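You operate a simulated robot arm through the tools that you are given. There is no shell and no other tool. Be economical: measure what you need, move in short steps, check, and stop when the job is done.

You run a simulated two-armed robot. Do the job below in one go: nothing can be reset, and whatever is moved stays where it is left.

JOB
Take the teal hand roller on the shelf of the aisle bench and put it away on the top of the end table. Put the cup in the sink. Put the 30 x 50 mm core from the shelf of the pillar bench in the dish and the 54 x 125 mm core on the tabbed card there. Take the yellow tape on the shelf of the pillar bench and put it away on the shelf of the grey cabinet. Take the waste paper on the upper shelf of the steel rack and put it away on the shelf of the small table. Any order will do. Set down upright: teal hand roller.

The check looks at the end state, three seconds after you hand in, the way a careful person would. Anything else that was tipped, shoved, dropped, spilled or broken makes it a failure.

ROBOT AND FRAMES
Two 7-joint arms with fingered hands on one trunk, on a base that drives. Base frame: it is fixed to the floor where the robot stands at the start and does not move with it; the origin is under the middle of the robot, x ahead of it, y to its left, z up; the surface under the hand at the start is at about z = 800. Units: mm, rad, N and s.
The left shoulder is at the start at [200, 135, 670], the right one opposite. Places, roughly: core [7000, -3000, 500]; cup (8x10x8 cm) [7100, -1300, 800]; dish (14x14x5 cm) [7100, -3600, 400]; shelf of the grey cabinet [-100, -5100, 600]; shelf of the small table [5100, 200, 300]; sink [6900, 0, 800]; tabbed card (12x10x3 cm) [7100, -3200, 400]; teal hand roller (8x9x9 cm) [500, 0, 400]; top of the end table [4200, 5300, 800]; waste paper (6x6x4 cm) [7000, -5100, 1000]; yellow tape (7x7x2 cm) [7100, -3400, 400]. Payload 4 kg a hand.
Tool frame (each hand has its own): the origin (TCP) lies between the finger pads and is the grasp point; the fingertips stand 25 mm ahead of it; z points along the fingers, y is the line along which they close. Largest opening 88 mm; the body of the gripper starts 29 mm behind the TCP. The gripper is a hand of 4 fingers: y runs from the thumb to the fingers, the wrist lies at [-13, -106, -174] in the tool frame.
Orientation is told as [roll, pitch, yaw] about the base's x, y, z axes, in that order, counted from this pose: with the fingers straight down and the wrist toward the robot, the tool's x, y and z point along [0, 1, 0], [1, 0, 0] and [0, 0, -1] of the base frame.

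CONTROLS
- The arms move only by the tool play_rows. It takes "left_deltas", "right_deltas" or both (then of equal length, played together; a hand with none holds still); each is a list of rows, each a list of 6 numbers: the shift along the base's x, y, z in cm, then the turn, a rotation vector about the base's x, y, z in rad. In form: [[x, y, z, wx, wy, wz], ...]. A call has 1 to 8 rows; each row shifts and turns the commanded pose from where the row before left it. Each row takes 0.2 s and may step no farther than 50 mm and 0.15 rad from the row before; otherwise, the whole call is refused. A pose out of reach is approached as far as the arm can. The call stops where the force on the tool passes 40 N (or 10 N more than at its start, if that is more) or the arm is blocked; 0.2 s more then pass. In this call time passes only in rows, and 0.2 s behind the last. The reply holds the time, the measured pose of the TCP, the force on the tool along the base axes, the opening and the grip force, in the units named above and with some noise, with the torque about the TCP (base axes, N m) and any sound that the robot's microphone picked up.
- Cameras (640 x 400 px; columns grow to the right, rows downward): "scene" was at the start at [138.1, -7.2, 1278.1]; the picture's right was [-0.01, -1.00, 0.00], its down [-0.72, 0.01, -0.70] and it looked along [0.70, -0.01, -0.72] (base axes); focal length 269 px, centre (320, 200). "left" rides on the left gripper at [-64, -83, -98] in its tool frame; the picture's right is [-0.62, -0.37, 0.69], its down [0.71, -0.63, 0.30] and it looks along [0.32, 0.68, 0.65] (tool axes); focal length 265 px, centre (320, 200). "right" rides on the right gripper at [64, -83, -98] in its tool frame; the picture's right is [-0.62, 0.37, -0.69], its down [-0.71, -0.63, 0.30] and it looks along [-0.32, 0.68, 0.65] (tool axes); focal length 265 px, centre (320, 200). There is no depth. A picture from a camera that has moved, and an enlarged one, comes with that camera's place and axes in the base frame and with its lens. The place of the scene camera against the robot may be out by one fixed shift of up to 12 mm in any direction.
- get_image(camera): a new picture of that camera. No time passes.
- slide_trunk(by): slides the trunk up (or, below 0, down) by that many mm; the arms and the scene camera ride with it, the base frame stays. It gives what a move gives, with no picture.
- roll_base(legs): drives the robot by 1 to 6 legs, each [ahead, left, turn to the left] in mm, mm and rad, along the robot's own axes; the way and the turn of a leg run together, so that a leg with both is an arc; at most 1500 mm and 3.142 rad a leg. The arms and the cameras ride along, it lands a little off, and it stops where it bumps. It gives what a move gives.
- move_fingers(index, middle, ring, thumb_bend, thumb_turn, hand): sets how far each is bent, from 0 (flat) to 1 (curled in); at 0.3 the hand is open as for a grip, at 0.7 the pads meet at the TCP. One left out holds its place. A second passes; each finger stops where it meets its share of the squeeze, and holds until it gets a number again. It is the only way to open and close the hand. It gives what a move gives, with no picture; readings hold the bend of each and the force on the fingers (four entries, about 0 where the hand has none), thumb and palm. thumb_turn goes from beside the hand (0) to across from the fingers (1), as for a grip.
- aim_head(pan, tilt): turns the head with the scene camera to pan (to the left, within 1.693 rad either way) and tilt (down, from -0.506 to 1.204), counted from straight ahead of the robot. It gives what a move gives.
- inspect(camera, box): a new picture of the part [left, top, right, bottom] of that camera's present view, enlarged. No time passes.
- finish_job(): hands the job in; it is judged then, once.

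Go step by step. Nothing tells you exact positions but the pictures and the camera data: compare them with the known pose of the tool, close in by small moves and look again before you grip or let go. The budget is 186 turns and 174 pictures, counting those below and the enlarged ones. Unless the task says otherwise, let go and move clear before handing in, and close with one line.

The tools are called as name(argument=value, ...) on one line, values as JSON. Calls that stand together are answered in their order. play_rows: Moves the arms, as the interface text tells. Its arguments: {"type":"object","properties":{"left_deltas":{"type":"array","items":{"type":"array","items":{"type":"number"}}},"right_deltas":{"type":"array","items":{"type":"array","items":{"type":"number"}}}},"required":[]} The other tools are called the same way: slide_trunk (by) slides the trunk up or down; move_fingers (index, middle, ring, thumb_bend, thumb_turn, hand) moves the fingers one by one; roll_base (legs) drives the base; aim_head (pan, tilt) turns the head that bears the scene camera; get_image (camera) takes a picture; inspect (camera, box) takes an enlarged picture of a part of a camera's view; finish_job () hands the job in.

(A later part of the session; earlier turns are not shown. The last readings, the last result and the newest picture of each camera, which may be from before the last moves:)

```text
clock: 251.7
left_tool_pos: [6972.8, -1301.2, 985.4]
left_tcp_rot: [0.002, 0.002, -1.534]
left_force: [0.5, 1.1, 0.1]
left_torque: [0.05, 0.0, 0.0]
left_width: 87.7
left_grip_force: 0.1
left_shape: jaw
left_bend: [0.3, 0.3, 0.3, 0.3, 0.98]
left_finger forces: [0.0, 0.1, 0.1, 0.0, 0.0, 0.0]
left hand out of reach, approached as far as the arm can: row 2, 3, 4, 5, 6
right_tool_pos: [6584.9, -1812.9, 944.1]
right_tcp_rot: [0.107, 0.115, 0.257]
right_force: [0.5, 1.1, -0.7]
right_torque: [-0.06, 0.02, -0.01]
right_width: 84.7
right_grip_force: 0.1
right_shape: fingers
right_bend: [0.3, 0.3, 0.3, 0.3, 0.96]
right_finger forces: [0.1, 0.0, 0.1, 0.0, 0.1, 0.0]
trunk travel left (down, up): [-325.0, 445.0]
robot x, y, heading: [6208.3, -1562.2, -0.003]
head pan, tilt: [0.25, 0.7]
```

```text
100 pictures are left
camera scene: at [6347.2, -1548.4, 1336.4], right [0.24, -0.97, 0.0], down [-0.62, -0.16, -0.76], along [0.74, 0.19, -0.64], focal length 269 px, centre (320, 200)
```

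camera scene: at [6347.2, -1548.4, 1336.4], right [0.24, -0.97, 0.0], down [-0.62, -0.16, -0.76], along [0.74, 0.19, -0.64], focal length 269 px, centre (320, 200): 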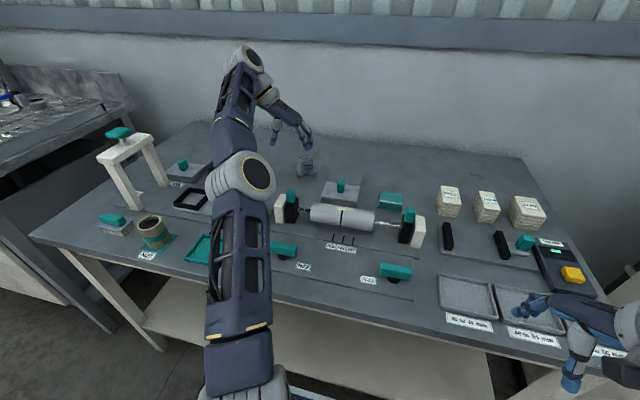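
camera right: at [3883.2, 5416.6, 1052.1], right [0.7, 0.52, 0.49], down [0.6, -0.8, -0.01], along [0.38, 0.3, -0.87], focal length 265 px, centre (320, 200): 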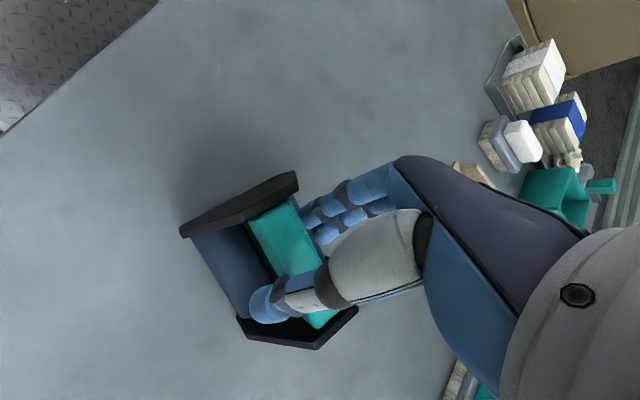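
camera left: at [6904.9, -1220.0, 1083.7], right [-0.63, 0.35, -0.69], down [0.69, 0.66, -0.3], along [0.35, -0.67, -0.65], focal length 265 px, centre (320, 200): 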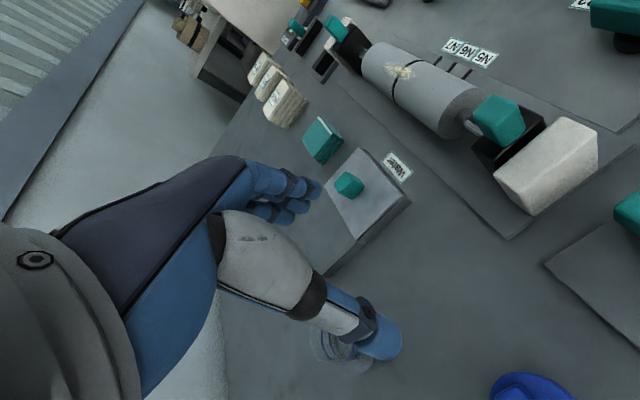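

With the hand turned, the wrist is out of reach from here. I'll raise the trunk and shift the robot left so the wrist goes straight ahead.

slide_trunk(by=150)

roll_base(legs=[[20, 165, 0.003]])

play_rows(left_deltas=[[2, -4, -2, 0, 0, 0], [2, -4, -2, 0, 0, 0], [3, -3, -2, 0, 0, 0], [3, -3, -2, 0, 0, 0], [2, -2, -3, 0, 0, -0.04]])

get_image(camera="left")

get_image(camera="scene")

```text
clock: 253.4
left_tool_pos: [6973.1, -1301.2, 1135.2]
left_tcp_rot: [0.003, -0.001, -1.535]
left_force: [-0.9, 0.2, -0.1]
left_torque: [0.02, -0.03, 0.04]
left_width: 87.8
left_grip_force: 0.1
left_shape: jaw
left_bend: [0.3, 0.3, 0.3, 0.3, 0.98]
left_finger forces: [0.0, 0.1, 0.0, 0.0, 0.0, 0.0]
right_tool_pos: [6585.6, -1812.4, 1091.4]
right_tcp_rot: [0.106, 0.116, 0.256]
right_force: [-0.1, 0.2, 0.1]
right_torque: [-0.01, 0.02, -0.02]
right_width: 84.8
right_grip_force: 0.1
right_shape: fingers
right_bend: [0.3, 0.3, 0.3, 0.3, 0.96]
right_finger forces: [0.1, 0.0, 0.0, 0.1, 0.0, 0.1]
trunk travel left (down, up): [-475.0, 295.0]
robot x, y, heading: [6207.0, -1563.1, -0.003]
head pan, tilt: [0.25, 0.7]
```

```text
clock: 254.9
left_tool_pos: [6992.1, -1131.6, 1135.4]
left_tcp_rot: [0.001, 0.001, -1.532]
left_force: [0.1, -0.2, 0.4]
left_torque: [0.0, -0.01, -0.01]
left_width: 87.9
left_grip_force: 0.0
left_shape: jaw
left_bend: [0.3, 0.3, 0.3, 0.3, 0.98]
left_finger forces: [0.0, 0.0, 0.1, 0.0, 0.0, 0.0]
right_tool_pos: [6606.5, -1643.4, 1092.3]
right_tcp_rot: [0.106, 0.115, 0.259]
right_force: [-0.3, 0.1, -0.2]
right_torque: [0.01, -0.04, -0.02]
right_width: 84.7
right_grip_force: 0.0
right_shape: fingers
right_bend: [0.3, 0.3, 0.3, 0.3, 0.96]
right_finger forces: [0.0, 0.0, 0.0, 0.0, 0.0, 0.0]
trunk travel left (down, up): [-475.0, 295.0]
robot x, y, heading: [6226.6, -1396.9, 0.005]
head pan, tilt: [0.25, 0.7]
```

```text
clock: 256.1
left_tool_pos: [7070.4, -1287.2, 1020.7]
left_tcp_rot: [0.003, -0.001, -1.57]
left_force: [-0.7, -0.8, 0.0]
left_torque: [-0.01, 0.05, -0.01]
left_width: 88.0
left_grip_force: 0.0
left_shape: jaw
left_bend: [0.3, 0.3, 0.3, 0.3, 0.98]
left_finger forces: [0.0, 0.0, 0.0, 0.0, 0.1, 0.1]
left hand out of reach, approached as far as the arm can: row 3, 4, 5
right_tool_pos: [6606.0, -1642.2, 1093.7]
right_tcp_rot: [0.106, 0.115, 0.26]
right_force: [-0.3, 0.4, -0.7]
right_torque: [0.04, 0.0, -0.02]
right_width: 84.8
right_grip_force: 0.1
right_shape: fingers
right_bend: [0.3, 0.3, 0.3, 0.3, 0.96]
right_finger forces: [0.0, 0.0, 0.0, 0.1, 0.0, 0.0]
trunk travel left (down, up): [-475.0, 295.0]
robot x, y, heading: [6226.2, -1396.6, 0.002]
head pan, tilt: [0.25, 0.7]
```

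```text
99 pictures are left
camera left: at [7005.4, -1204.2, 1118.6], right [-0.62, 0.37, -0.69], down [0.72, 0.63, -0.3], along [0.33, -0.68, -0.65], focal length 265 px, centre (320, 200)
```

left: 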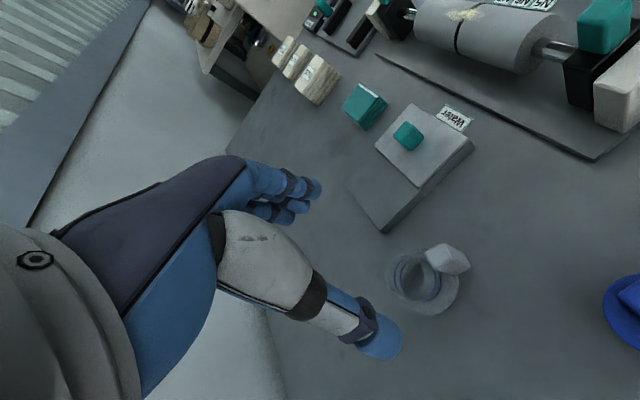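

```text
98 pictures are left
camera scene: at [6367.2, -1380.9, 1486.4], right [0.25, -0.97, 0.0], down [-0.62, -0.16, -0.76], along [0.74, 0.19, -0.64], focal length 269 px, centre (320, 200)
```

scene: 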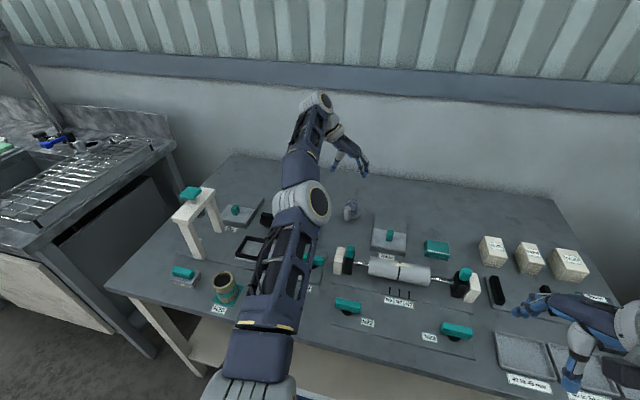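

play_rows(left_deltas=[[0, -1, -4, 0, 0, 0], [1, -1, -3.5, 0, 0, 0]])

inspect(camera="left", box=[300, 180, 540, 340])

inspect(camera="scene", box=[290, 120, 410, 240])

```text
clock: 256.7
left_tool_pos: [7088.0, -1304.5, 948.5]
left_tcp_rot: [0.003, 0.001, -1.572]
left_force: [0.1, 0.6, 1.2]
left_torque: [-0.02, 0.0, -0.01]
left_width: 88.1
left_grip_force: 0.0
left_shape: jaw
left_bend: [0.3, 0.3, 0.3, 0.3, 0.98]
left_finger forces: [0.0, 0.1, 0.0, 0.1, 0.0, 0.0]
left hand out of reach, approached as far as the arm can: row 1
right_tool_pos: [6605.9, -1644.3, 1093.3]
right_tcp_rot: [0.106, 0.117, 0.258]
right_force: [-0.7, -0.3, -0.2]
right_torque: [0.0, -0.02, 0.02]
right_width: 84.5
right_grip_force: 0.0
right_shape: fingers
right_bend: [0.3, 0.3, 0.3, 0.3, 0.96]
right_finger forces: [0.0, 0.0, 0.0, 0.1, 0.1, 0.0]
trunk travel left (down, up): [-475.0, 295.0]
robot x, y, heading: [6228.4, -1399.6, 0.004]
head pan, tilt: [0.25, 0.7]
```

```text
2.50 times, centred on (420, 260) of left
camera zoom: at [7023.9, -1221.3, 1045.7], right [-0.62, 0.37, -0.7], down [0.72, 0.63, -0.3], along [0.33, -0.68, -0.65], focal length 664 px, centre (70, 50)
```

zoom: 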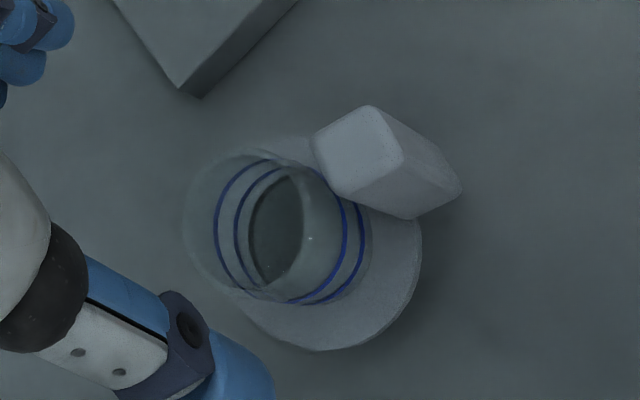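

```text
3.33 times, centred on (350, 180) of scene
camera zoom: at [6367.3, -1381.0, 1486.3], right [0.25, -0.97, 0.0], down [-0.62, -0.16, -0.76], along [0.74, 0.19, -0.64], focal length 895 px, centre (220, 267)
```

zoom: 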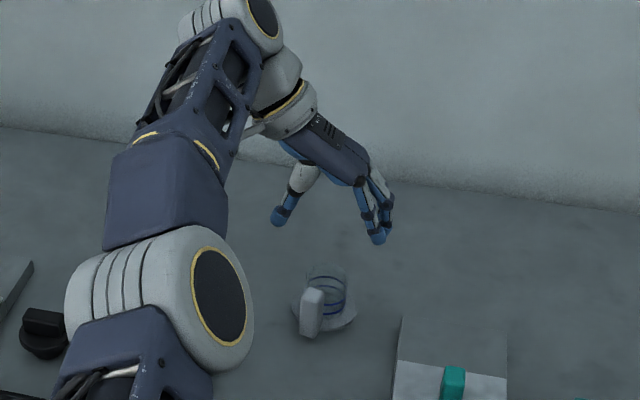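

play_rows(left_deltas=[[1.4, -0.4, -1, 0, 0, 0], [0, 0, -3, 0, 0, 0], [0, 0, -2, 0, 0, 0]])

get_image(camera="left")

inspect(camera="scene", box=[310, 150, 390, 230])

```text
clock: 257.5
left_tool_pos: [7093.3, -1310.8, 888.0]
left_tcp_rot: [0.0, 0.0, -1.573]
left_force: [-0.5, -0.3, -0.5]
left_torque: [0.02, 0.0, -0.01]
left_width: 87.6
left_grip_force: 0.0
left_shape: jaw
left_bend: [0.3, 0.3, 0.3, 0.3, 0.98]
left_finger forces: [0.1, 0.1, 0.0, 0.0, 0.1, 0.0]
left hand out of reach, approached as far as the arm can: row 1, 3
right_tool_pos: [6605.3, -1643.2, 1091.9]
right_tcp_rot: [0.106, 0.114, 0.258]
right_force: [-0.3, 0.0, -0.6]
right_torque: [-0.02, -0.02, 0.02]
right_width: 84.7
right_grip_force: 0.0
right_shape: fingers
right_bend: [0.3, 0.3, 0.3, 0.3, 0.96]
right_finger forces: [0.0, 0.1, 0.0, 0.0, 0.0, 0.0]
trunk travel left (down, up): [-475.0, 295.0]
robot x, y, heading: [6227.4, -1397.6, -0.001]
head pan, tilt: [0.25, 0.7]
```

```text
95 pictures are left
camera left: at [7027.8, -1228.8, 986.7], right [-0.62, 0.37, -0.69], down [0.72, 0.63, -0.3], along [0.32, -0.68, -0.65], focal length 265 px, centre (320, 200)
```

left: 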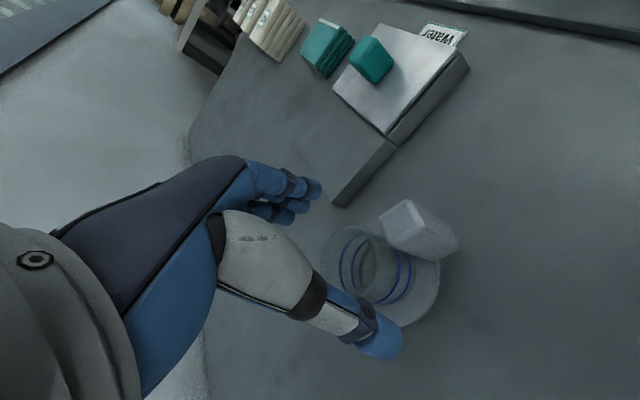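

```text
5.00 times, centred on (350, 190) of scene
camera zoom: at [6367.3, -1380.9, 1486.3], right [0.25, -0.97, 0.0], down [-0.62, -0.16, -0.76], along [0.74, 0.19, -0.64], focal length 1343 px, centre (170, 250)
```

zoom: 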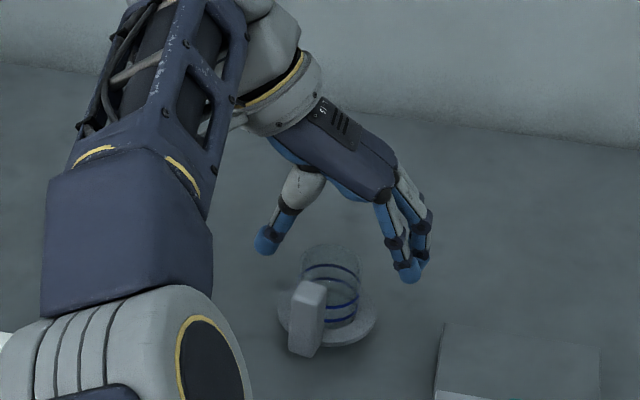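

play_rows(left_deltas=[[0.4, 0.1, -1.5, 0, 0, 0], [0, 0, -1.2, 0, 0, 0], [0, 0, -1, 0, 0, 0]])

get_image(camera="left")

inspect(camera="scene", box=[310, 150, 390, 230])

```text
clock: 258.3
left_tool_pos: [7096.3, -1310.3, 850.9]
left_tcp_rot: [0.001, -0.001, -1.57]
left_force: [0.3, 0.2, -1.4]
left_torque: [-0.01, 0.04, 0.02]
left_width: 87.8
left_grip_force: 0.0
left_shape: jaw
left_bend: [0.3, 0.3, 0.3, 0.3, 0.98]
left_finger forces: [0.0, 0.0, 0.0, 0.0, 0.0, 0.1]
right_tool_pos: [6606.5, -1643.5, 1093.2]
right_tcp_rot: [0.105, 0.115, 0.26]
right_force: [0.4, -0.5, 0.4]
right_torque: [0.03, 0.0, 0.02]
right_width: 84.9
right_grip_force: 0.1
right_shape: fingers
right_bend: [0.3, 0.3, 0.3, 0.3, 0.96]
right_finger forces: [0.0, 0.0, 0.0, 0.0, 0.0, 0.0]
trunk travel left (down, up): [-475.0, 295.0]
robot x, y, heading: [6226.9, -1392.1, 0.0]
head pan, tilt: [0.25, 0.7]
```

```text
93 pictures are left
camera left: at [7031.5, -1227.1, 949.3], right [-0.62, 0.37, -0.69], down [0.72, 0.63, -0.3], along [0.33, -0.68, -0.65], focal length 265 px, centre (320, 200)
```

left: 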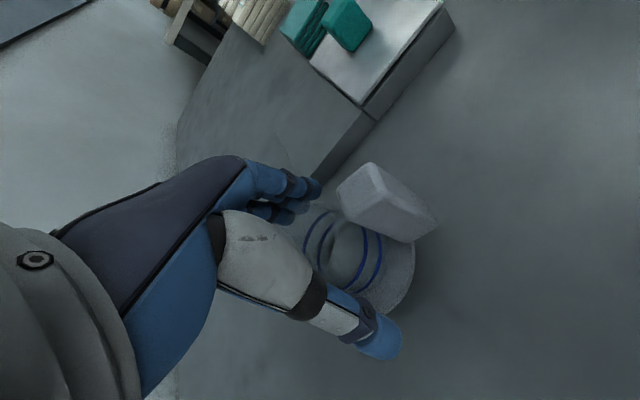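

```text
5.00 times, centred on (350, 190) of scene
camera zoom: at [6367.3, -1380.9, 1486.3], right [0.25, -0.97, 0.0], down [-0.62, -0.16, -0.76], along [0.74, 0.19, -0.64], focal length 1343 px, centre (170, 250)
```

zoom: 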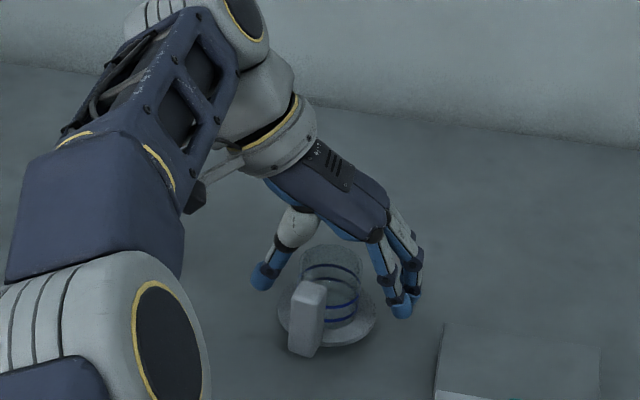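

move_fingers(hand="left", index=0.46, middle=0.46, ring=0.46, thumb_bend=0.46)

get_image(camera="left")

inspect(camera="scene", box=[310, 150, 390, 230])

```text
clock: 259.3
left_tool_pos: [7096.4, -1309.1, 851.0]
left_tcp_rot: [0.003, 0.001, -1.573]
left_force: [-0.4, 0.0, 0.1]
left_torque: [0.0, 0.0, -0.05]
left_width: 50.9
left_grip_force: 0.2
left_shape: fingers
left_bend: [0.46, 0.46, 0.46, 0.46, 0.98]
left_finger forces: [0.0, 0.0, 0.0, 0.0, 0.1, 0.0]
right_tool_pos: [6605.5, -1644.4, 1093.1]
right_tcp_rot: [0.106, 0.116, 0.258]
right_force: [0.2, -0.3, -0.2]
right_torque: [-0.03, -0.02, 0.03]
right_width: 84.6
right_grip_force: 0.1
right_shape: fingers
right_bend: [0.3, 0.3, 0.3, 0.3, 0.96]
right_finger forces: [0.0, 0.0, 0.0, 0.0, 0.0, 0.0]
trunk travel left (down, up): [-475.0, 295.0]
robot x, y, heading: [6229.0, -1394.6, -0.003]
head pan, tilt: [0.25, 0.7]
```

```text
91 pictures are left
camera left: at [7031.5, -1226.9, 949.4], right [-0.62, 0.37, -0.69], down [0.72, 0.63, -0.3], along [0.32, -0.68, -0.65], focal length 265 px, centre (320, 200)
```

left: 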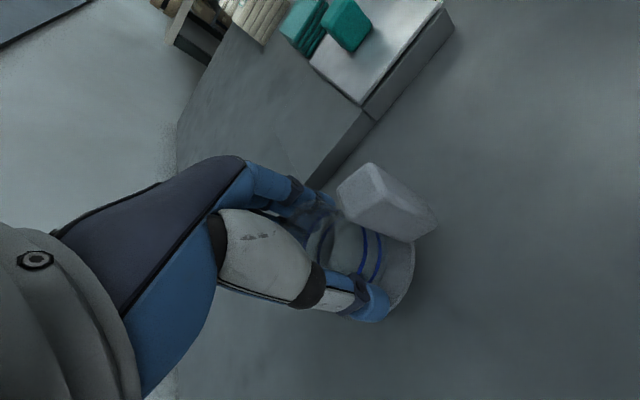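

```text
5.00 times, centred on (350, 190) of scene
camera zoom: at [6367.3, -1380.9, 1486.3], right [0.25, -0.97, 0.0], down [-0.62, -0.16, -0.76], along [0.74, 0.19, -0.64], focal length 1343 px, centre (170, 250)
```

zoom: 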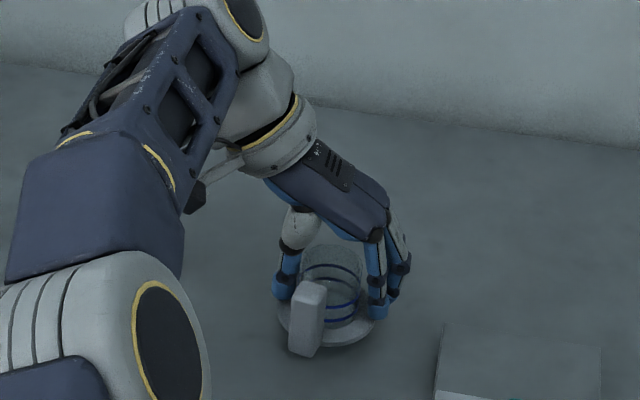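

move_fingers(hand="left", index=0.6, middle=0.6, ring=0.6, thumb_bend=0.6)

play_rows(left_deltas=[[0, 0, 1, 0, 0, 0], [0, 0, 2, 0, 0, 0], [-1, 0, 4, 0, 0, 0], [-2, 0, 4, 0, 0, 0]])

get_image(camera="left")

get_image(camera="scene")

```text
clock: 260.3
left_tool_pos: [7096.1, -1311.0, 851.7]
left_tcp_rot: [0.001, -0.002, -1.571]
left_force: [0.5, -0.2, -0.3]
left_torque: [-0.03, -0.03, 0.0]
left_width: 34.9
left_grip_force: 5.7
left_shape: fingers
left_bend: [0.53, 0.58, 0.6, 0.54, 0.97]
left_finger forces: [4.2, 1.6, 0.0, 0.0, 5.5, 0.1]
right_tool_pos: [6605.9, -1644.1, 1092.1]
right_tcp_rot: [0.106, 0.115, 0.258]
right_force: [0.4, -1.0, 0.2]
right_torque: [-0.02, -0.01, 0.0]
right_width: 84.9
right_grip_force: 0.1
right_shape: fingers
right_bend: [0.3, 0.3, 0.3, 0.3, 0.96]
right_finger forces: [0.2, 0.1, 0.0, 0.1, 0.0, 0.0]
trunk travel left (down, up): [-475.0, 295.0]
robot x, y, heading: [6226.3, -1397.0, 0.001]
head pan, tilt: [0.25, 0.7]
```

```text
clock: 261.3
left_tool_pos: [7065.6, -1312.4, 957.3]
left_tcp_rot: [0.001, 0.0, -1.573]
left_force: [-0.1, -0.5, -0.7]
left_torque: [-0.02, -0.01, -0.01]
left_width: 34.6
left_grip_force: 5.6
left_shape: fingers
left_bend: [0.54, 0.58, 0.6, 0.54, 0.97]
left_finger forces: [4.0, 1.5, 0.0, 0.1, 5.5, 0.0]
right_tool_pos: [6606.9, -1643.3, 1092.7]
right_tcp_rot: [0.107, 0.114, 0.258]
right_force: [-0.1, -1.5, 0.9]
right_torque: [0.04, 0.05, -0.01]
right_width: 84.7
right_grip_force: 0.0
right_shape: fingers
right_bend: [0.3, 0.3, 0.3, 0.3, 0.96]
right_finger forces: [0.1, 0.1, 0.1, 0.0, 0.0, 0.0]
trunk travel left (down, up): [-475.0, 295.0]
robot x, y, heading: [6230.0, -1394.3, -0.002]
head pan, tilt: [0.25, 0.7]
```

```text
89 pictures are left
camera left: at [7001.6, -1228.9, 1056.2], right [-0.62, 0.37, -0.69], down [0.72, 0.63, -0.3], along [0.32, -0.68, -0.65], focal length 265 px, centre (320, 200)
```

left: 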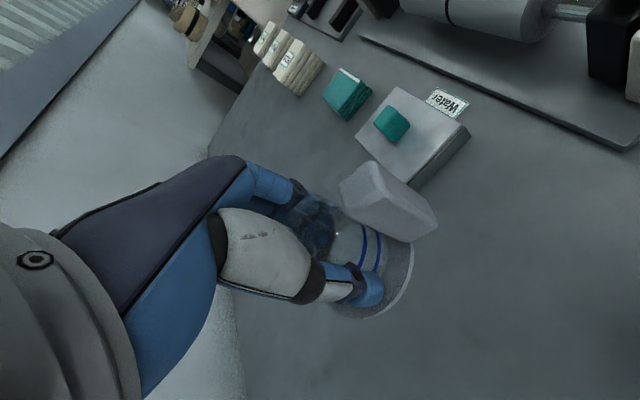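

```text
88 pictures are left
camera scene: at [6367.7, -1381.0, 1486.1], right [0.25, -0.97, 0.0], down [-0.62, -0.16, -0.76], along [0.74, 0.19, -0.64], focal length 269 px, centre (320, 200)
```

scene: 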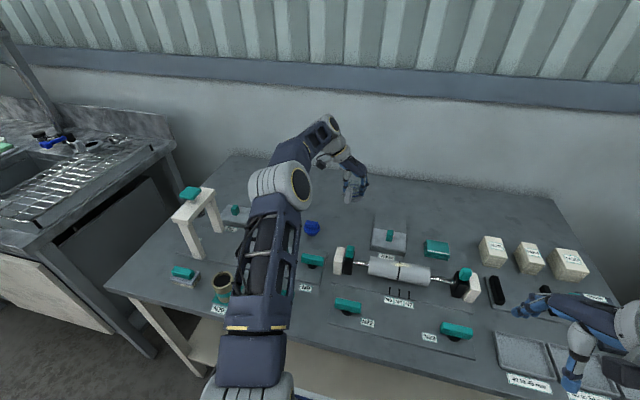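

The cup is lifted. I'll raise and retract it, then drive over to the sink and look.

play_rows(left_deltas=[[-2, 0, 4, 0, 0, 0], [-3, 0, 3.5, 0, 0, 0], [-4.5, 1, 1, 0, 0, 0], [-4.5, 1, 0, 0, 0, 0], [-4.5, 1, 0, 0, 0, 0], [-4.5, 1, 0, 0, 0, 0], [-4.5, 1, 0, 0, 0, 0]])

roll_base(legs=[[-200, 0, 0], [0, 1150, 0]])

aim_head(pan=0.1, tilt=0.6)

get_image(camera="scene")

```text
clock: 262.9
left_tool_pos: [6789.4, -1258.4, 1045.7]
left_tcp_rot: [0.002, -0.001, -1.572]
left_force: [0.0, 0.2, -1.3]
left_torque: [-0.01, 0.01, 0.01]
left_width: 34.6
left_grip_force: 5.5
left_shape: fingers
left_bend: [0.54, 0.58, 0.6, 0.54, 0.97]
left_finger forces: [4.0, 1.6, 0.0, 0.1, 5.5, 0.0]
right_tool_pos: [6607.2, -1644.6, 1092.8]
right_tcp_rot: [0.102, 0.115, 0.258]
right_force: [0.6, -0.3, 0.6]
right_torque: [-0.03, 0.03, -0.02]
right_width: 84.8
right_grip_force: 0.0
right_shape: fingers
right_bend: [0.3, 0.3, 0.3, 0.3, 0.96]
right_finger forces: [0.0, 0.1, 0.1, 0.0, 0.0, 0.1]
trunk travel left (down, up): [-475.0, 295.0]
robot x, y, heading: [6229.9, -1393.8, 0.001]
head pan, tilt: [0.25, 0.7]
```

```text
clock: 269.8
left_tool_pos: [6592.7, -144.5, 1046.0]
left_tcp_rot: [0.002, 0.0, -1.571]
left_force: [0.1, 0.4, -1.3]
left_torque: [0.0, -0.02, -0.01]
left_width: 34.9
left_grip_force: 5.6
left_shape: fingers
left_bend: [0.54, 0.58, 0.6, 0.54, 0.97]
left_finger forces: [3.9, 1.6, 0.0, 0.0, 5.5, 0.0]
right_tool_pos: [6408.0, -528.3, 1092.9]
right_tcp_rot: [0.105, 0.117, 0.259]
right_force: [0.4, 0.0, -0.3]
right_torque: [-0.02, 0.02, 0.01]
right_width: 84.7
right_grip_force: 0.1
right_shape: fingers
right_bend: [0.3, 0.3, 0.3, 0.3, 0.96]
right_finger forces: [0.0, 0.0, 0.0, 0.1, 0.0, 0.0]
trunk travel left (down, up): [-475.0, 295.0]
robot x, y, heading: [6030.8, -279.2, 0.001]
head pan, tilt: [0.25, 0.7]
```

```text
clock: 270.5
left_tool_pos: [6593.2, -143.8, 1045.9]
left_tcp_rot: [0.0, 0.002, -1.57]
left_force: [0.1, 0.3, -1.5]
left_torque: [0.02, -0.02, -0.01]
left_width: 34.8
left_grip_force: 5.5
left_shape: fingers
left_bend: [0.54, 0.58, 0.6, 0.54, 0.97]
left_finger forces: [3.9, 1.6, 0.1, 0.0, 5.4, 0.0]
right_tool_pos: [6409.4, -528.0, 1092.1]
right_tcp_rot: [0.106, 0.114, 0.262]
right_force: [0.0, 0.2, 0.4]
right_torque: [0.0, -0.02, 0.04]
right_width: 84.9
right_grip_force: 0.0
right_shape: fingers
right_bend: [0.3, 0.3, 0.3, 0.3, 0.96]
right_finger forces: [0.0, 0.0, 0.1, 0.1, 0.0, 0.1]
trunk travel left (down, up): [-475.0, 295.0]
robot x, y, heading: [6028.0, -279.3, 0.005]
head pan, tilt: [0.099, 0.6]
```

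```text
87 pictures are left
camera scene: at [6175.5, -277.8, 1494.9], right [0.1, -0.99, 0.0], down [-0.56, -0.06, -0.82], along [0.82, 0.08, -0.57], focal length 269 px, centre (320, 200)
```

scene: 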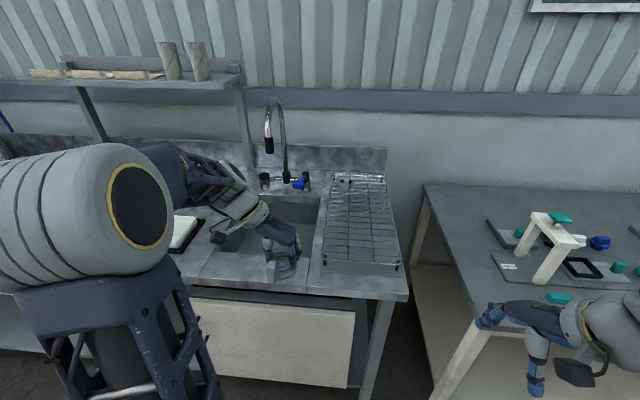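

The basin is about x 6690–7150, y ±185. I'll move closer and bring the cup over it.

roll_base(legs=[[120, 70, 0]])

play_rows(left_deltas=[[4, 1, -1, 0, 0, 0], [4, 1, -1, 0, 0, 0], [4, 1, -1, 0, 0, 0], [2, 0, -2, 0, 0, 0]])

aim_head(pan=0.15, tilt=0.8)

get_image(camera="scene")

get_image(camera="left")

```text
clock: 271.8
left_tool_pos: [6711.6, -75.7, 1046.9]
left_tcp_rot: [0.001, -0.001, -1.574]
left_force: [-0.7, -0.2, -1.5]
left_torque: [0.0, 0.0, 0.0]
left_width: 34.8
left_grip_force: 6.1
left_shape: fingers
left_bend: [0.54, 0.58, 0.6, 0.54, 0.97]
left_finger forces: [4.0, 1.5, 0.0, 0.0, 5.3, 0.1]
right_tool_pos: [6527.7, -459.9, 1092.5]
right_tcp_rot: [0.106, 0.115, 0.259]
right_force: [0.1, -0.3, -0.1]
right_torque: [0.0, -0.01, -0.01]
right_width: 84.6
right_grip_force: 0.0
right_shape: fingers
right_bend: [0.3, 0.3, 0.3, 0.3, 0.96]
right_finger forces: [0.0, 0.0, 0.0, 0.0, 0.0, 0.0]
trunk travel left (down, up): [-475.0, 295.0]
robot x, y, heading: [6147.9, -212.9, 0.001]
head pan, tilt: [0.099, 0.6]
```

```text
clock: 272.8
left_tool_pos: [6851.6, -46.6, 995.7]
left_tcp_rot: [0.0, 0.0, -1.572]
left_force: [0.0, 0.6, -1.0]
left_torque: [0.0, -0.04, -0.02]
left_width: 34.7
left_grip_force: 5.4
left_shape: fingers
left_bend: [0.54, 0.58, 0.6, 0.54, 0.97]
left_finger forces: [4.0, 1.6, 0.1, 0.0, 5.4, 0.1]
right_tool_pos: [6526.5, -459.9, 1091.6]
right_tcp_rot: [0.107, 0.114, 0.257]
right_force: [0.0, -0.2, 0.6]
right_torque: [-0.01, 0.02, 0.0]
right_width: 84.7
right_grip_force: 0.0
right_shape: fingers
right_bend: [0.3, 0.3, 0.3, 0.3, 0.96]
right_finger forces: [0.0, 0.0, 0.0, 0.0, 0.0, 0.0]
trunk travel left (down, up): [-475.0, 295.0]
robot x, y, heading: [6150.4, -212.8, -0.001]
head pan, tilt: [0.099, 0.6]
```

```text
clock: 273.5
left_tool_pos: [6850.4, -47.6, 996.5]
left_tcp_rot: [0.001, 0.001, -1.572]
left_force: [-0.6, -0.6, -1.5]
left_torque: [-0.04, -0.02, 0.0]
left_width: 34.7
left_grip_force: 5.4
left_shape: fingers
left_bend: [0.54, 0.58, 0.6, 0.54, 0.97]
left_finger forces: [4.0, 1.5, 0.1, 0.1, 5.4, 0.0]
right_tool_pos: [6528.3, -460.4, 1092.0]
right_tcp_rot: [0.106, 0.114, 0.26]
right_force: [-0.2, 0.2, 0.4]
right_torque: [0.0, -0.01, -0.01]
right_width: 84.8
right_grip_force: 0.1
right_shape: fingers
right_bend: [0.3, 0.3, 0.3, 0.3, 0.96]
right_finger forces: [0.1, 0.0, 0.0, 0.0, 0.1, 0.0]
trunk travel left (down, up): [-475.0, 295.0]
robot x, y, heading: [6149.9, -214.0, 0.002]
head pan, tilt: [0.15, 0.799]
```

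```text
86 pictures are left
camera scene: at [6286.5, -205.7, 1478.1], right [0.15, -0.99, 0.0], down [-0.71, -0.11, -0.7], along [0.69, 0.1, -0.72], focal length 269 px, centre (320, 200)
```

scene: 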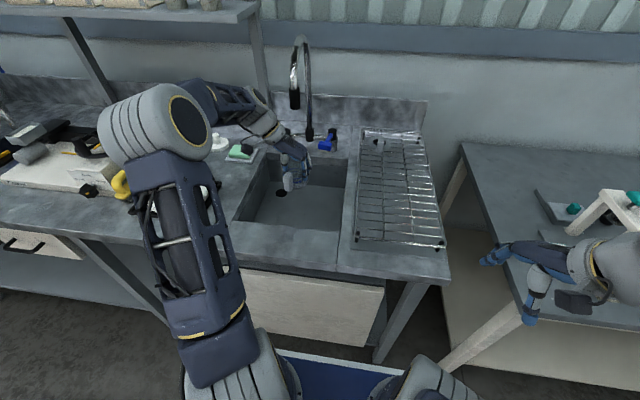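

```text
85 pictures are left
camera left: at [6786.5, 36.2, 1093.7], right [-0.62, 0.37, -0.69], down [0.72, 0.63, -0.3], along [0.32, -0.68, -0.65], focal length 265 px, centre (320, 200)
```

left: 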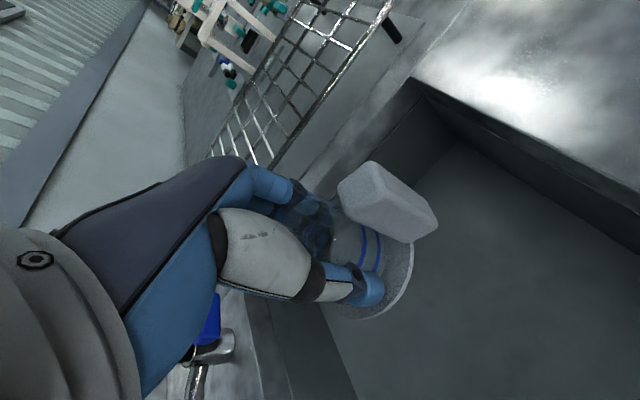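

play_rows(left_deltas=[[4, -0.5, 0, 0, 0, 0], [3, -0.5, -2, 0, 0, 0], [0, 0, -4, 0, 0, 0], [0, 0, -4, 0, 0, 0], [0, 0, -4, 0, 0, 0], [0, 0, -4, 0, 0, 0]])

get_image(camera="left")

inspect(camera="scene", box=[210, 110, 370, 250])

```text
clock: 274.9
left_tool_pos: [6921.8, -56.6, 817.6]
left_tcp_rot: [0.004, -0.001, -1.571]
left_force: [-0.7, -0.5, -0.9]
left_torque: [0.02, -0.04, -0.01]
left_width: 34.6
left_grip_force: 5.9
left_shape: fingers
left_bend: [0.54, 0.58, 0.6, 0.54, 0.97]
left_finger forces: [3.8, 1.6, 0.0, 0.1, 5.3, 0.1]
right_tool_pos: [6527.8, -460.0, 1092.0]
right_tcp_rot: [0.107, 0.116, 0.258]
right_force: [-0.4, 0.9, 0.3]
right_torque: [-0.02, -0.01, -0.02]
right_width: 84.6
right_grip_force: 0.1
right_shape: fingers
right_bend: [0.3, 0.3, 0.3, 0.3, 0.96]
right_finger forces: [0.0, 0.0, 0.0, 0.1, 0.0, 0.0]
trunk travel left (down, up): [-475.0, 295.0]
robot x, y, heading: [6152.7, -212.8, -0.002]
head pan, tilt: [0.15, 0.799]
```

```text
84 pictures are left
camera left: at [6856.8, 27.7, 915.3], right [-0.62, 0.37, -0.69], down [0.72, 0.63, -0.3], along [0.32, -0.68, -0.65], focal length 265 px, centre (320, 200)
```

left: 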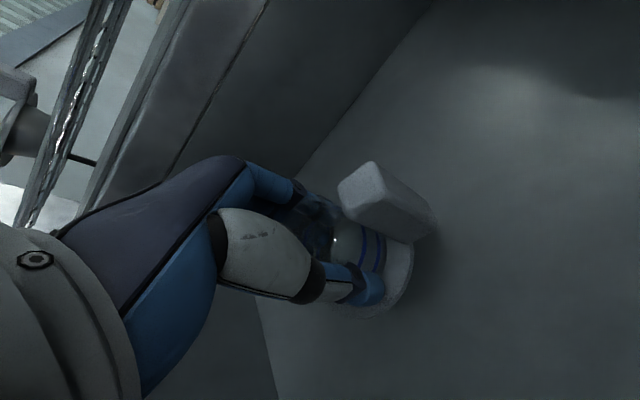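

```text
2.86 times, centred on (290, 180) of scene
camera zoom: at [6286.2, -205.8, 1478.1], right [0.15, -0.99, 0.0], down [-0.71, -0.11, -0.7], along [0.69, 0.1, -0.72], focal length 768 px, centre (406, 257)
```

zoom: 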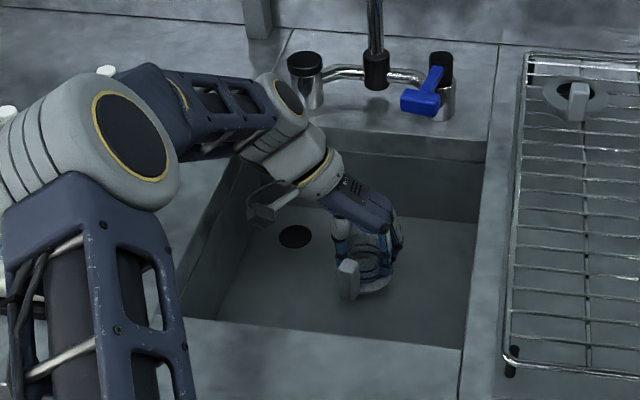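

play_rows(left_deltas=[[0, 0, -0.5, 0, 0, 0], [0, 0, -0.5, 0, 0, 0], [0, 0, -0.5, 0, 0, 0]])

inspect(camera="left", box=[260, 130, 480, 350])

```text
clock: 275.9
left_tool_pos: [6922.9, -56.0, 809.2]
left_tcp_rot: [0.008, -0.004, -1.572]
left_force: [-3.9, 2.6, 15.4]
left_torque: [-0.15, 0.08, -0.05]
left_width: 34.2
left_grip_force: 10.6
left_shape: fingers
left_bend: [0.55, 0.58, 0.6, 0.54, 0.96]
left_finger forces: [6.7, 5.6, 0.1, 0.1, 7.9, 0.0]
right_tool_pos: [6526.8, -459.6, 1092.8]
right_tcp_rot: [0.105, 0.114, 0.258]
right_force: [0.3, -0.2, -0.4]
right_torque: [0.01, -0.03, -0.03]
right_width: 84.9
right_grip_force: 0.0
right_shape: fingers
right_bend: [0.3, 0.3, 0.3, 0.3, 0.96]
right_finger forces: [0.1, 0.1, 0.1, 0.0, 0.1, 0.1]
trunk travel left (down, up): [-475.0, 295.0]
robot x, y, heading: [6148.8, -211.1, -0.003]
head pan, tilt: [0.15, 0.799]
stopped in row 3 (left hand): the force on the tool passed its limit at 42 N (the readings are from after the stop); the commanded pose is now the measured one
```

```text
1.82 times, centred on (370, 240) of left
camera zoom: at [6858.2, 26.7, 905.0], right [-0.61, 0.37, -0.7], down [0.72, 0.63, -0.3], along [0.33, -0.69, -0.65], focal length 483 px, centre (229, 127)
```

zoom: 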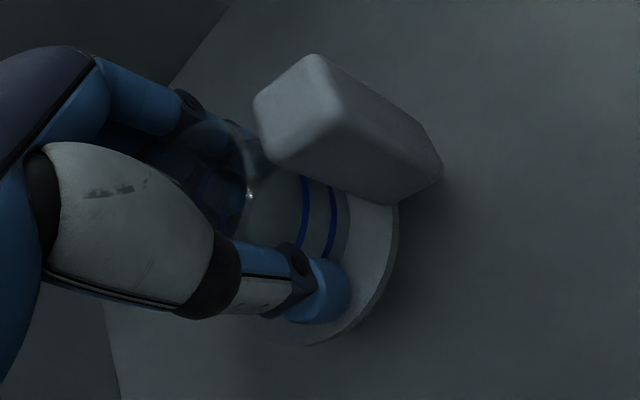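

The cup rests on the basin floor. I'll ease the pressure and release.

play_rows(left_deltas=[[0, 0, 0.2, 0, 0, 0]])

move_fingers(hand="left", index=0.44, middle=0.44, ring=0.44, thumb_bend=0.44)

move_fingers(hand="left", index=0.3, middle=0.3, ring=0.3, thumb_bend=0.3)

get_image(camera="left")

```text
clock: 276.3
left_tool_pos: [6922.8, -56.5, 807.6]
left_tcp_rot: [0.007, -0.004, -1.57]
left_force: [-1.1, 1.3, 8.3]
left_torque: [-0.06, 0.01, -0.02]
left_width: 34.2
left_grip_force: 7.2
left_shape: fingers
left_bend: [0.55, 0.58, 0.6, 0.54, 0.97]
left_finger forces: [3.4, 4.0, 0.0, 0.0, 6.7, 0.0]
right_tool_pos: [6526.9, -460.3, 1092.5]
right_tcp_rot: [0.104, 0.115, 0.256]
right_force: [1.0, 0.4, -0.3]
right_torque: [-0.01, 0.01, 0.03]
right_width: 84.6
right_grip_force: 0.1
right_shape: fingers
right_bend: [0.3, 0.3, 0.3, 0.3, 0.96]
right_finger forces: [0.0, 0.0, 0.0, 0.1, 0.0, 0.0]
trunk travel left (down, up): [-475.0, 295.0]
robot x, y, heading: [6148.4, -211.5, -0.001]
head pan, tilt: [0.15, 0.799]
```

```text
clock: 277.3
left_tool_pos: [6923.4, -56.5, 807.2]
left_tcp_rot: [0.007, -0.003, -1.572]
left_force: [0.0, -0.5, 0.5]
left_torque: [0.02, -0.05, -0.01]
left_width: 54.4
left_grip_force: 0.1
left_shape: fingers
left_bend: [0.44, 0.44, 0.44, 0.44, 0.98]
left_finger forces: [0.0, 0.1, 0.0, 0.0, 0.0, 0.0]
right_tool_pos: [6527.0, -460.4, 1092.5]
right_tcp_rot: [0.106, 0.115, 0.258]
right_force: [0.6, 0.4, -0.2]
right_torque: [-0.01, 0.03, -0.02]
right_width: 84.4
right_grip_force: 0.0
right_shape: fingers
right_bend: [0.3, 0.3, 0.3, 0.3, 0.96]
right_finger forces: [0.1, 0.0, 0.0, 0.1, 0.0, 0.0]
trunk travel left (down, up): [-475.0, 295.0]
robot x, y, heading: [6149.1, -211.7, -0.008]
head pan, tilt: [0.15, 0.799]
```

```text
clock: 278.3
left_tool_pos: [6923.9, -55.8, 808.7]
left_tcp_rot: [0.007, -0.002, -1.572]
left_force: [0.0, 0.0, 0.5]
left_torque: [-0.02, 0.0, -0.02]
left_width: 84.9
left_grip_force: 0.1
left_shape: fingers
left_bend: [0.3, 0.3, 0.3, 0.3, 0.98]
left_finger forces: [0.1, 0.0, 0.1, 0.1, 0.0, 0.1]
right_tool_pos: [6525.6, -461.1, 1092.4]
right_tcp_rot: [0.106, 0.116, 0.258]
right_force: [0.6, 0.4, -0.8]
right_torque: [-0.01, -0.03, -0.01]
right_width: 84.5
right_grip_force: 0.1
right_shape: fingers
right_bend: [0.3, 0.3, 0.3, 0.3, 0.96]
right_finger forces: [0.0, 0.0, 0.1, 0.1, 0.0, 0.1]
trunk travel left (down, up): [-475.0, 295.0]
robot x, y, heading: [6149.0, -211.9, -0.003]
head pan, tilt: [0.15, 0.799]
```

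```text
81 pictures are left
camera left: at [6858.3, 26.6, 905.5], right [-0.61, 0.37, -0.7], down [0.72, 0.63, -0.3], along [0.33, -0.69, -0.65], focal length 265 px, centre (320, 200)
```

left: 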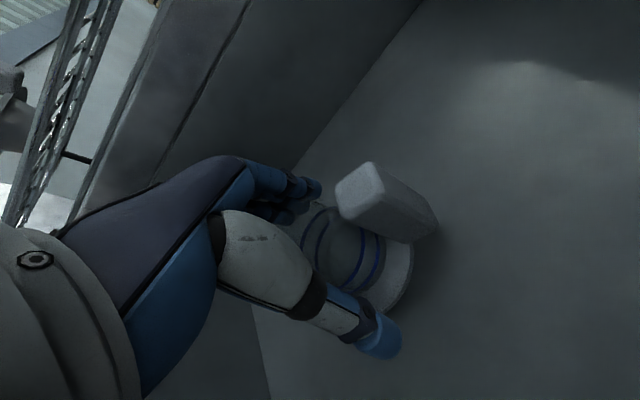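

play_rows(left_deltas=[[0, 0, 2, 0, 0, 0], [0, 0, 4, 0, 0, 0], [0, 0, 5, 0, 0, 0], [0, 0, 5, 0, 0, 0], [0, 0, 4, 0, 0, 0], [-4, 0, 2, 0, 0, 0], [-5, 0, 0, 0, 0, 0], [-5, 0, 0, 0, 0, 0]])

inspect(camera="scene", box=[210, 110, 370, 250])

play_rows(left_deltas=[[-5, 0, 0, 0, 0, 0.1], [-5, 0, 0, 0, 0, 0.15], [-5, 0, 0, 0, 0, 0.15], [-3, 0, 0, 0, 0, 0.15], [-2, 0, 0, 0, 0, 0.15], [-1, 0, 0, 0, 0, 0.15], [0, 0, 0, 0, 0, 0.15], [0, 0, 0, 0, 0, 0.15]], right_deltas=[[0, -1, 0, 0, 0, 0], [0, -1, 0, 0, 0, 0], [0, -1, 0, 0, 0, 0], [0, 0, 0, 0, 0, 0], [0, 0, 0, 0, 0, 0], [0, 0, 0, 0, 0, 0], [0, 0, 0, 0, 0, 0], [0, 0, 0, 0, 0, 0]])

play_rows(left_deltas=[[0, 0, 0, 0, 0, 0.15], [0, 0, 0, 0, 0, 0.15], [0, 0, 0, 0, 0, 0.12]])

```text
clock: 280.1
left_tool_pos: [6780.3, -58.7, 1029.9]
left_tcp_rot: [0.008, -0.003, -1.572]
left_force: [-0.5, 0.2, -0.1]
left_torque: [-0.02, -0.03, 0.0]
left_width: 84.5
left_grip_force: 0.1
left_shape: fingers
left_bend: [0.3, 0.3, 0.3, 0.3, 0.98]
left_finger forces: [0.0, 0.1, 0.1, 0.1, 0.1, 0.1]
right_tool_pos: [6528.2, -459.6, 1093.2]
right_tcp_rot: [0.106, 0.115, 0.259]
right_force: [0.4, 0.3, -0.4]
right_torque: [0.01, 0.0, -0.01]
right_width: 84.7
right_grip_force: 0.0
right_shape: fingers
right_bend: [0.3, 0.3, 0.3, 0.3, 0.96]
right_finger forces: [0.0, 0.0, 0.1, 0.1, 0.0, 0.0]
trunk travel left (down, up): [-475.0, 295.0]
robot x, y, heading: [6148.8, -210.0, -0.0]
head pan, tilt: [0.15, 0.799]
```

```text
2.86 times, centred on (290, 180) of scene
camera zoom: at [6286.8, -205.6, 1477.9], right [0.15, -0.99, 0.0], down [-0.71, -0.11, -0.7], along [0.69, 0.1, -0.72], focal length 768 px, centre (406, 257)
```

zoom: 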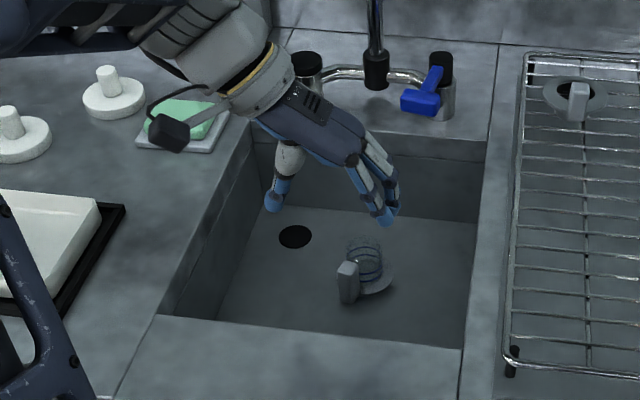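

```text
clock: 281.9
left_tool_pos: [6592.5, -45.1, 1050.9]
left_tcp_rot: [-0.001, -0.001, -0.423]
left_force: [-0.7, 0.3, -0.9]
left_torque: [0.02, -0.02, -0.03]
left_width: 84.7
left_grip_force: 0.1
left_shape: fingers
left_bend: [0.3, 0.3, 0.3, 0.3, 0.98]
left_finger forces: [0.0, 0.0, 0.0, 0.0, 0.0, 0.0]
left hand out of reach, approached as far as the arm can: row 6, 7, 8
right_tool_pos: [6527.1, -489.5, 1092.2]
right_tcp_rot: [0.106, 0.117, 0.26]
right_force: [-0.6, -1.3, -0.2]
right_torque: [0.0, 0.0, 0.0]
right_width: 84.9
right_grip_force: 0.1
right_shape: fingers
right_bend: [0.3, 0.3, 0.3, 0.3, 0.96]
right_finger forces: [0.1, 0.0, 0.1, 0.1, 0.0, 0.1]
trunk travel left (down, up): [-475.0, 295.0]
robot x, y, heading: [6149.5, -208.3, -0.006]
head pan, tilt: [0.15, 0.799]
```

```text
clock: 282.7
left_tool_pos: [6604.1, -34.8, 1046.6]
left_tcp_rot: [-0.099, 0.062, 0.006]
left_force: [0.3, -0.4, 1.1]
left_torque: [0.01, -0.02, -0.01]
left_width: 84.6
left_grip_force: 0.1
left_shape: fingers
left_bend: [0.3, 0.3, 0.3, 0.3, 0.98]
left_finger forces: [0.0, 0.0, 0.0, 0.0, 0.0, 0.0]
left hand out of reach, approached as far as the arm can: row 1, 2, 3
right_tool_pos: [6527.8, -489.5, 1092.2]
right_tcp_rot: [0.105, 0.117, 0.258]
right_force: [-0.2, 0.7, -0.5]
right_torque: [-0.03, -0.04, 0.05]
right_width: 84.8
right_grip_force: 0.0
right_shape: fingers
right_bend: [0.3, 0.3, 0.3, 0.3, 0.96]
right_finger forces: [0.1, 0.0, 0.0, 0.1, 0.1, 0.1]
trunk travel left (down, up): [-475.0, 295.0]
robot x, y, heading: [6149.4, -210.0, -0.001]
head pan, tilt: [0.15, 0.799]
```

The cup stands upright in the sink basin. I'll back off and go south to the pillar bench.

play_rows(left_deltas=[[0, 4, 0, 0, 0, 0], [0, 4, 0, 0, 0, 0], [0, 3, 0, 0, 0, 0]])

roll_base(legs=[[-280, 0, 0], [0, -1450, 0], [0, -1450, 0]])

slide_trunk(by=-250)

aim_head(pan=0, tilt=0.55)

get_image(camera="scene")

```text
clock: 283.2
left_tool_pos: [6573.9, 68.3, 1069.4]
left_tcp_rot: [0.011, -0.013, 0.23]
left_force: [-0.9, 0.6, -0.3]
left_torque: [0.0, 0.03, 0.0]
left_width: 84.6
left_grip_force: 0.0
left_shape: fingers
left_bend: [0.3, 0.3, 0.3, 0.3, 0.98]
left_finger forces: [0.1, 0.0, 0.0, 0.0, 0.0, 0.0]
right_tool_pos: [6526.4, -489.6, 1092.8]
right_tcp_rot: [0.105, 0.116, 0.258]
right_force: [0.0, -0.3, 1.0]
right_torque: [-0.02, 0.0, 0.03]
right_width: 84.7
right_grip_force: 0.1
right_shape: fingers
right_bend: [0.3, 0.3, 0.3, 0.3, 0.96]
right_finger forces: [0.1, 0.0, 0.0, 0.0, 0.1, 0.0]
trunk travel left (down, up): [-475.0, 295.0]
robot x, y, heading: [6151.9, -211.5, 0.003]
head pan, tilt: [0.15, 0.799]
stopped in row 2 (left hand): the arm was blocked; the commanded pose is now the measured one
```

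```text
clock: 298.7
left_tool_pos: [6340.9, -2786.7, 1068.9]
left_tcp_rot: [0.011, -0.013, 0.282]
left_force: [0.2, -0.3, 0.1]
left_torque: [-0.01, 0.0, -0.03]
left_width: 84.5
left_grip_force: 0.1
left_shape: fingers
left_bend: [0.3, 0.3, 0.3, 0.3, 0.98]
left_finger forces: [0.1, 0.0, 0.0, 0.1, 0.0, 0.0]
right_tool_pos: [6322.2, -3345.8, 1093.0]
right_tcp_rot: [0.105, 0.115, 0.31]
right_force: [-0.2, 0.0, -0.7]
right_torque: [-0.01, 0.0, -0.03]
right_width: 84.7
right_grip_force: 0.1
right_shape: fingers
right_bend: [0.3, 0.3, 0.3, 0.3, 0.96]
right_finger forces: [0.0, 0.1, 0.1, 0.0, 0.1, 0.0]
trunk travel left (down, up): [-475.0, 295.0]
robot x, y, heading: [5932.8, -3090.8, 0.051]
head pan, tilt: [0.15, 0.799]
```

```text
clock: 301.2
left_tool_pos: [6340.1, -2786.3, 818.4]
left_tcp_rot: [0.013, -0.012, 0.281]
left_force: [0.8, 0.7, 0.0]
left_torque: [-0.01, 0.01, -0.01]
left_width: 84.6
left_grip_force: 0.1
left_shape: fingers
left_bend: [0.3, 0.3, 0.3, 0.3, 0.98]
left_finger forces: [0.0, 0.1, 0.0, 0.0, 0.0, 0.0]
right_tool_pos: [6321.4, -3346.4, 843.0]
right_tcp_rot: [0.105, 0.115, 0.311]
right_force: [-0.1, -0.4, 1.2]
right_torque: [0.0, 0.03, -0.03]
right_width: 84.7
right_grip_force: 0.0
right_shape: fingers
right_bend: [0.3, 0.3, 0.3, 0.3, 0.96]
right_finger forces: [0.0, 0.1, 0.0, 0.0, 0.0, 0.0]
trunk travel left (down, up): [-225.0, 545.0]
robot x, y, heading: [5927.8, -3090.9, 0.048]
head pan, tilt: [0.15, 0.799]
```

```text
clock: 302.0
left_tool_pos: [6341.1, -2787.5, 818.4]
left_tcp_rot: [0.013, -0.012, 0.28]
left_force: [0.2, -0.1, -0.1]
left_torque: [0.01, 0.01, -0.01]
left_width: 84.3
left_grip_force: 0.1
left_shape: fingers
left_bend: [0.3, 0.3, 0.3, 0.3, 0.98]
left_finger forces: [0.1, 0.0, 0.1, 0.0, 0.0, 0.0]
right_tool_pos: [6320.5, -3346.8, 842.6]
right_tcp_rot: [0.106, 0.116, 0.309]
right_force: [0.1, 0.0, 0.0]
right_torque: [0.02, -0.02, -0.01]
right_width: 84.5
right_grip_force: 0.0
right_shape: fingers
right_bend: [0.3, 0.3, 0.3, 0.3, 0.96]
right_finger forces: [0.0, 0.0, 0.0, 0.0, 0.0, 0.0]
trunk travel left (down, up): [-225.0, 545.0]
robot x, y, heading: [5932.0, -3090.5, 0.051]
head pan, tilt: [0.0, 0.55]
```

```text
79 pictures are left
camera scene: at [6077.0, -3086.8, 1249.4], right [0.05, -1.0, 0.0], down [-0.52, -0.03, -0.85], along [0.85, 0.04, -0.52], focal length 269 px, centre (320, 200)
```

scene: 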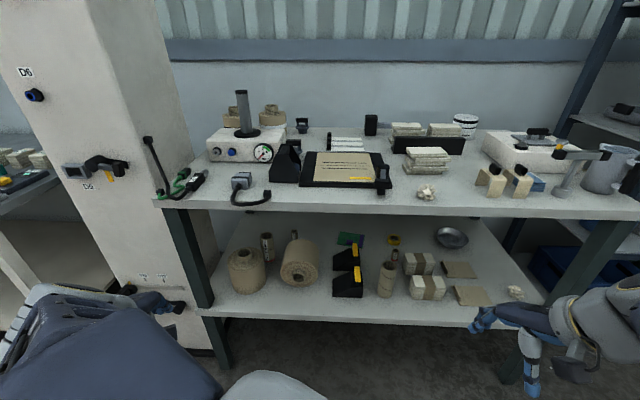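

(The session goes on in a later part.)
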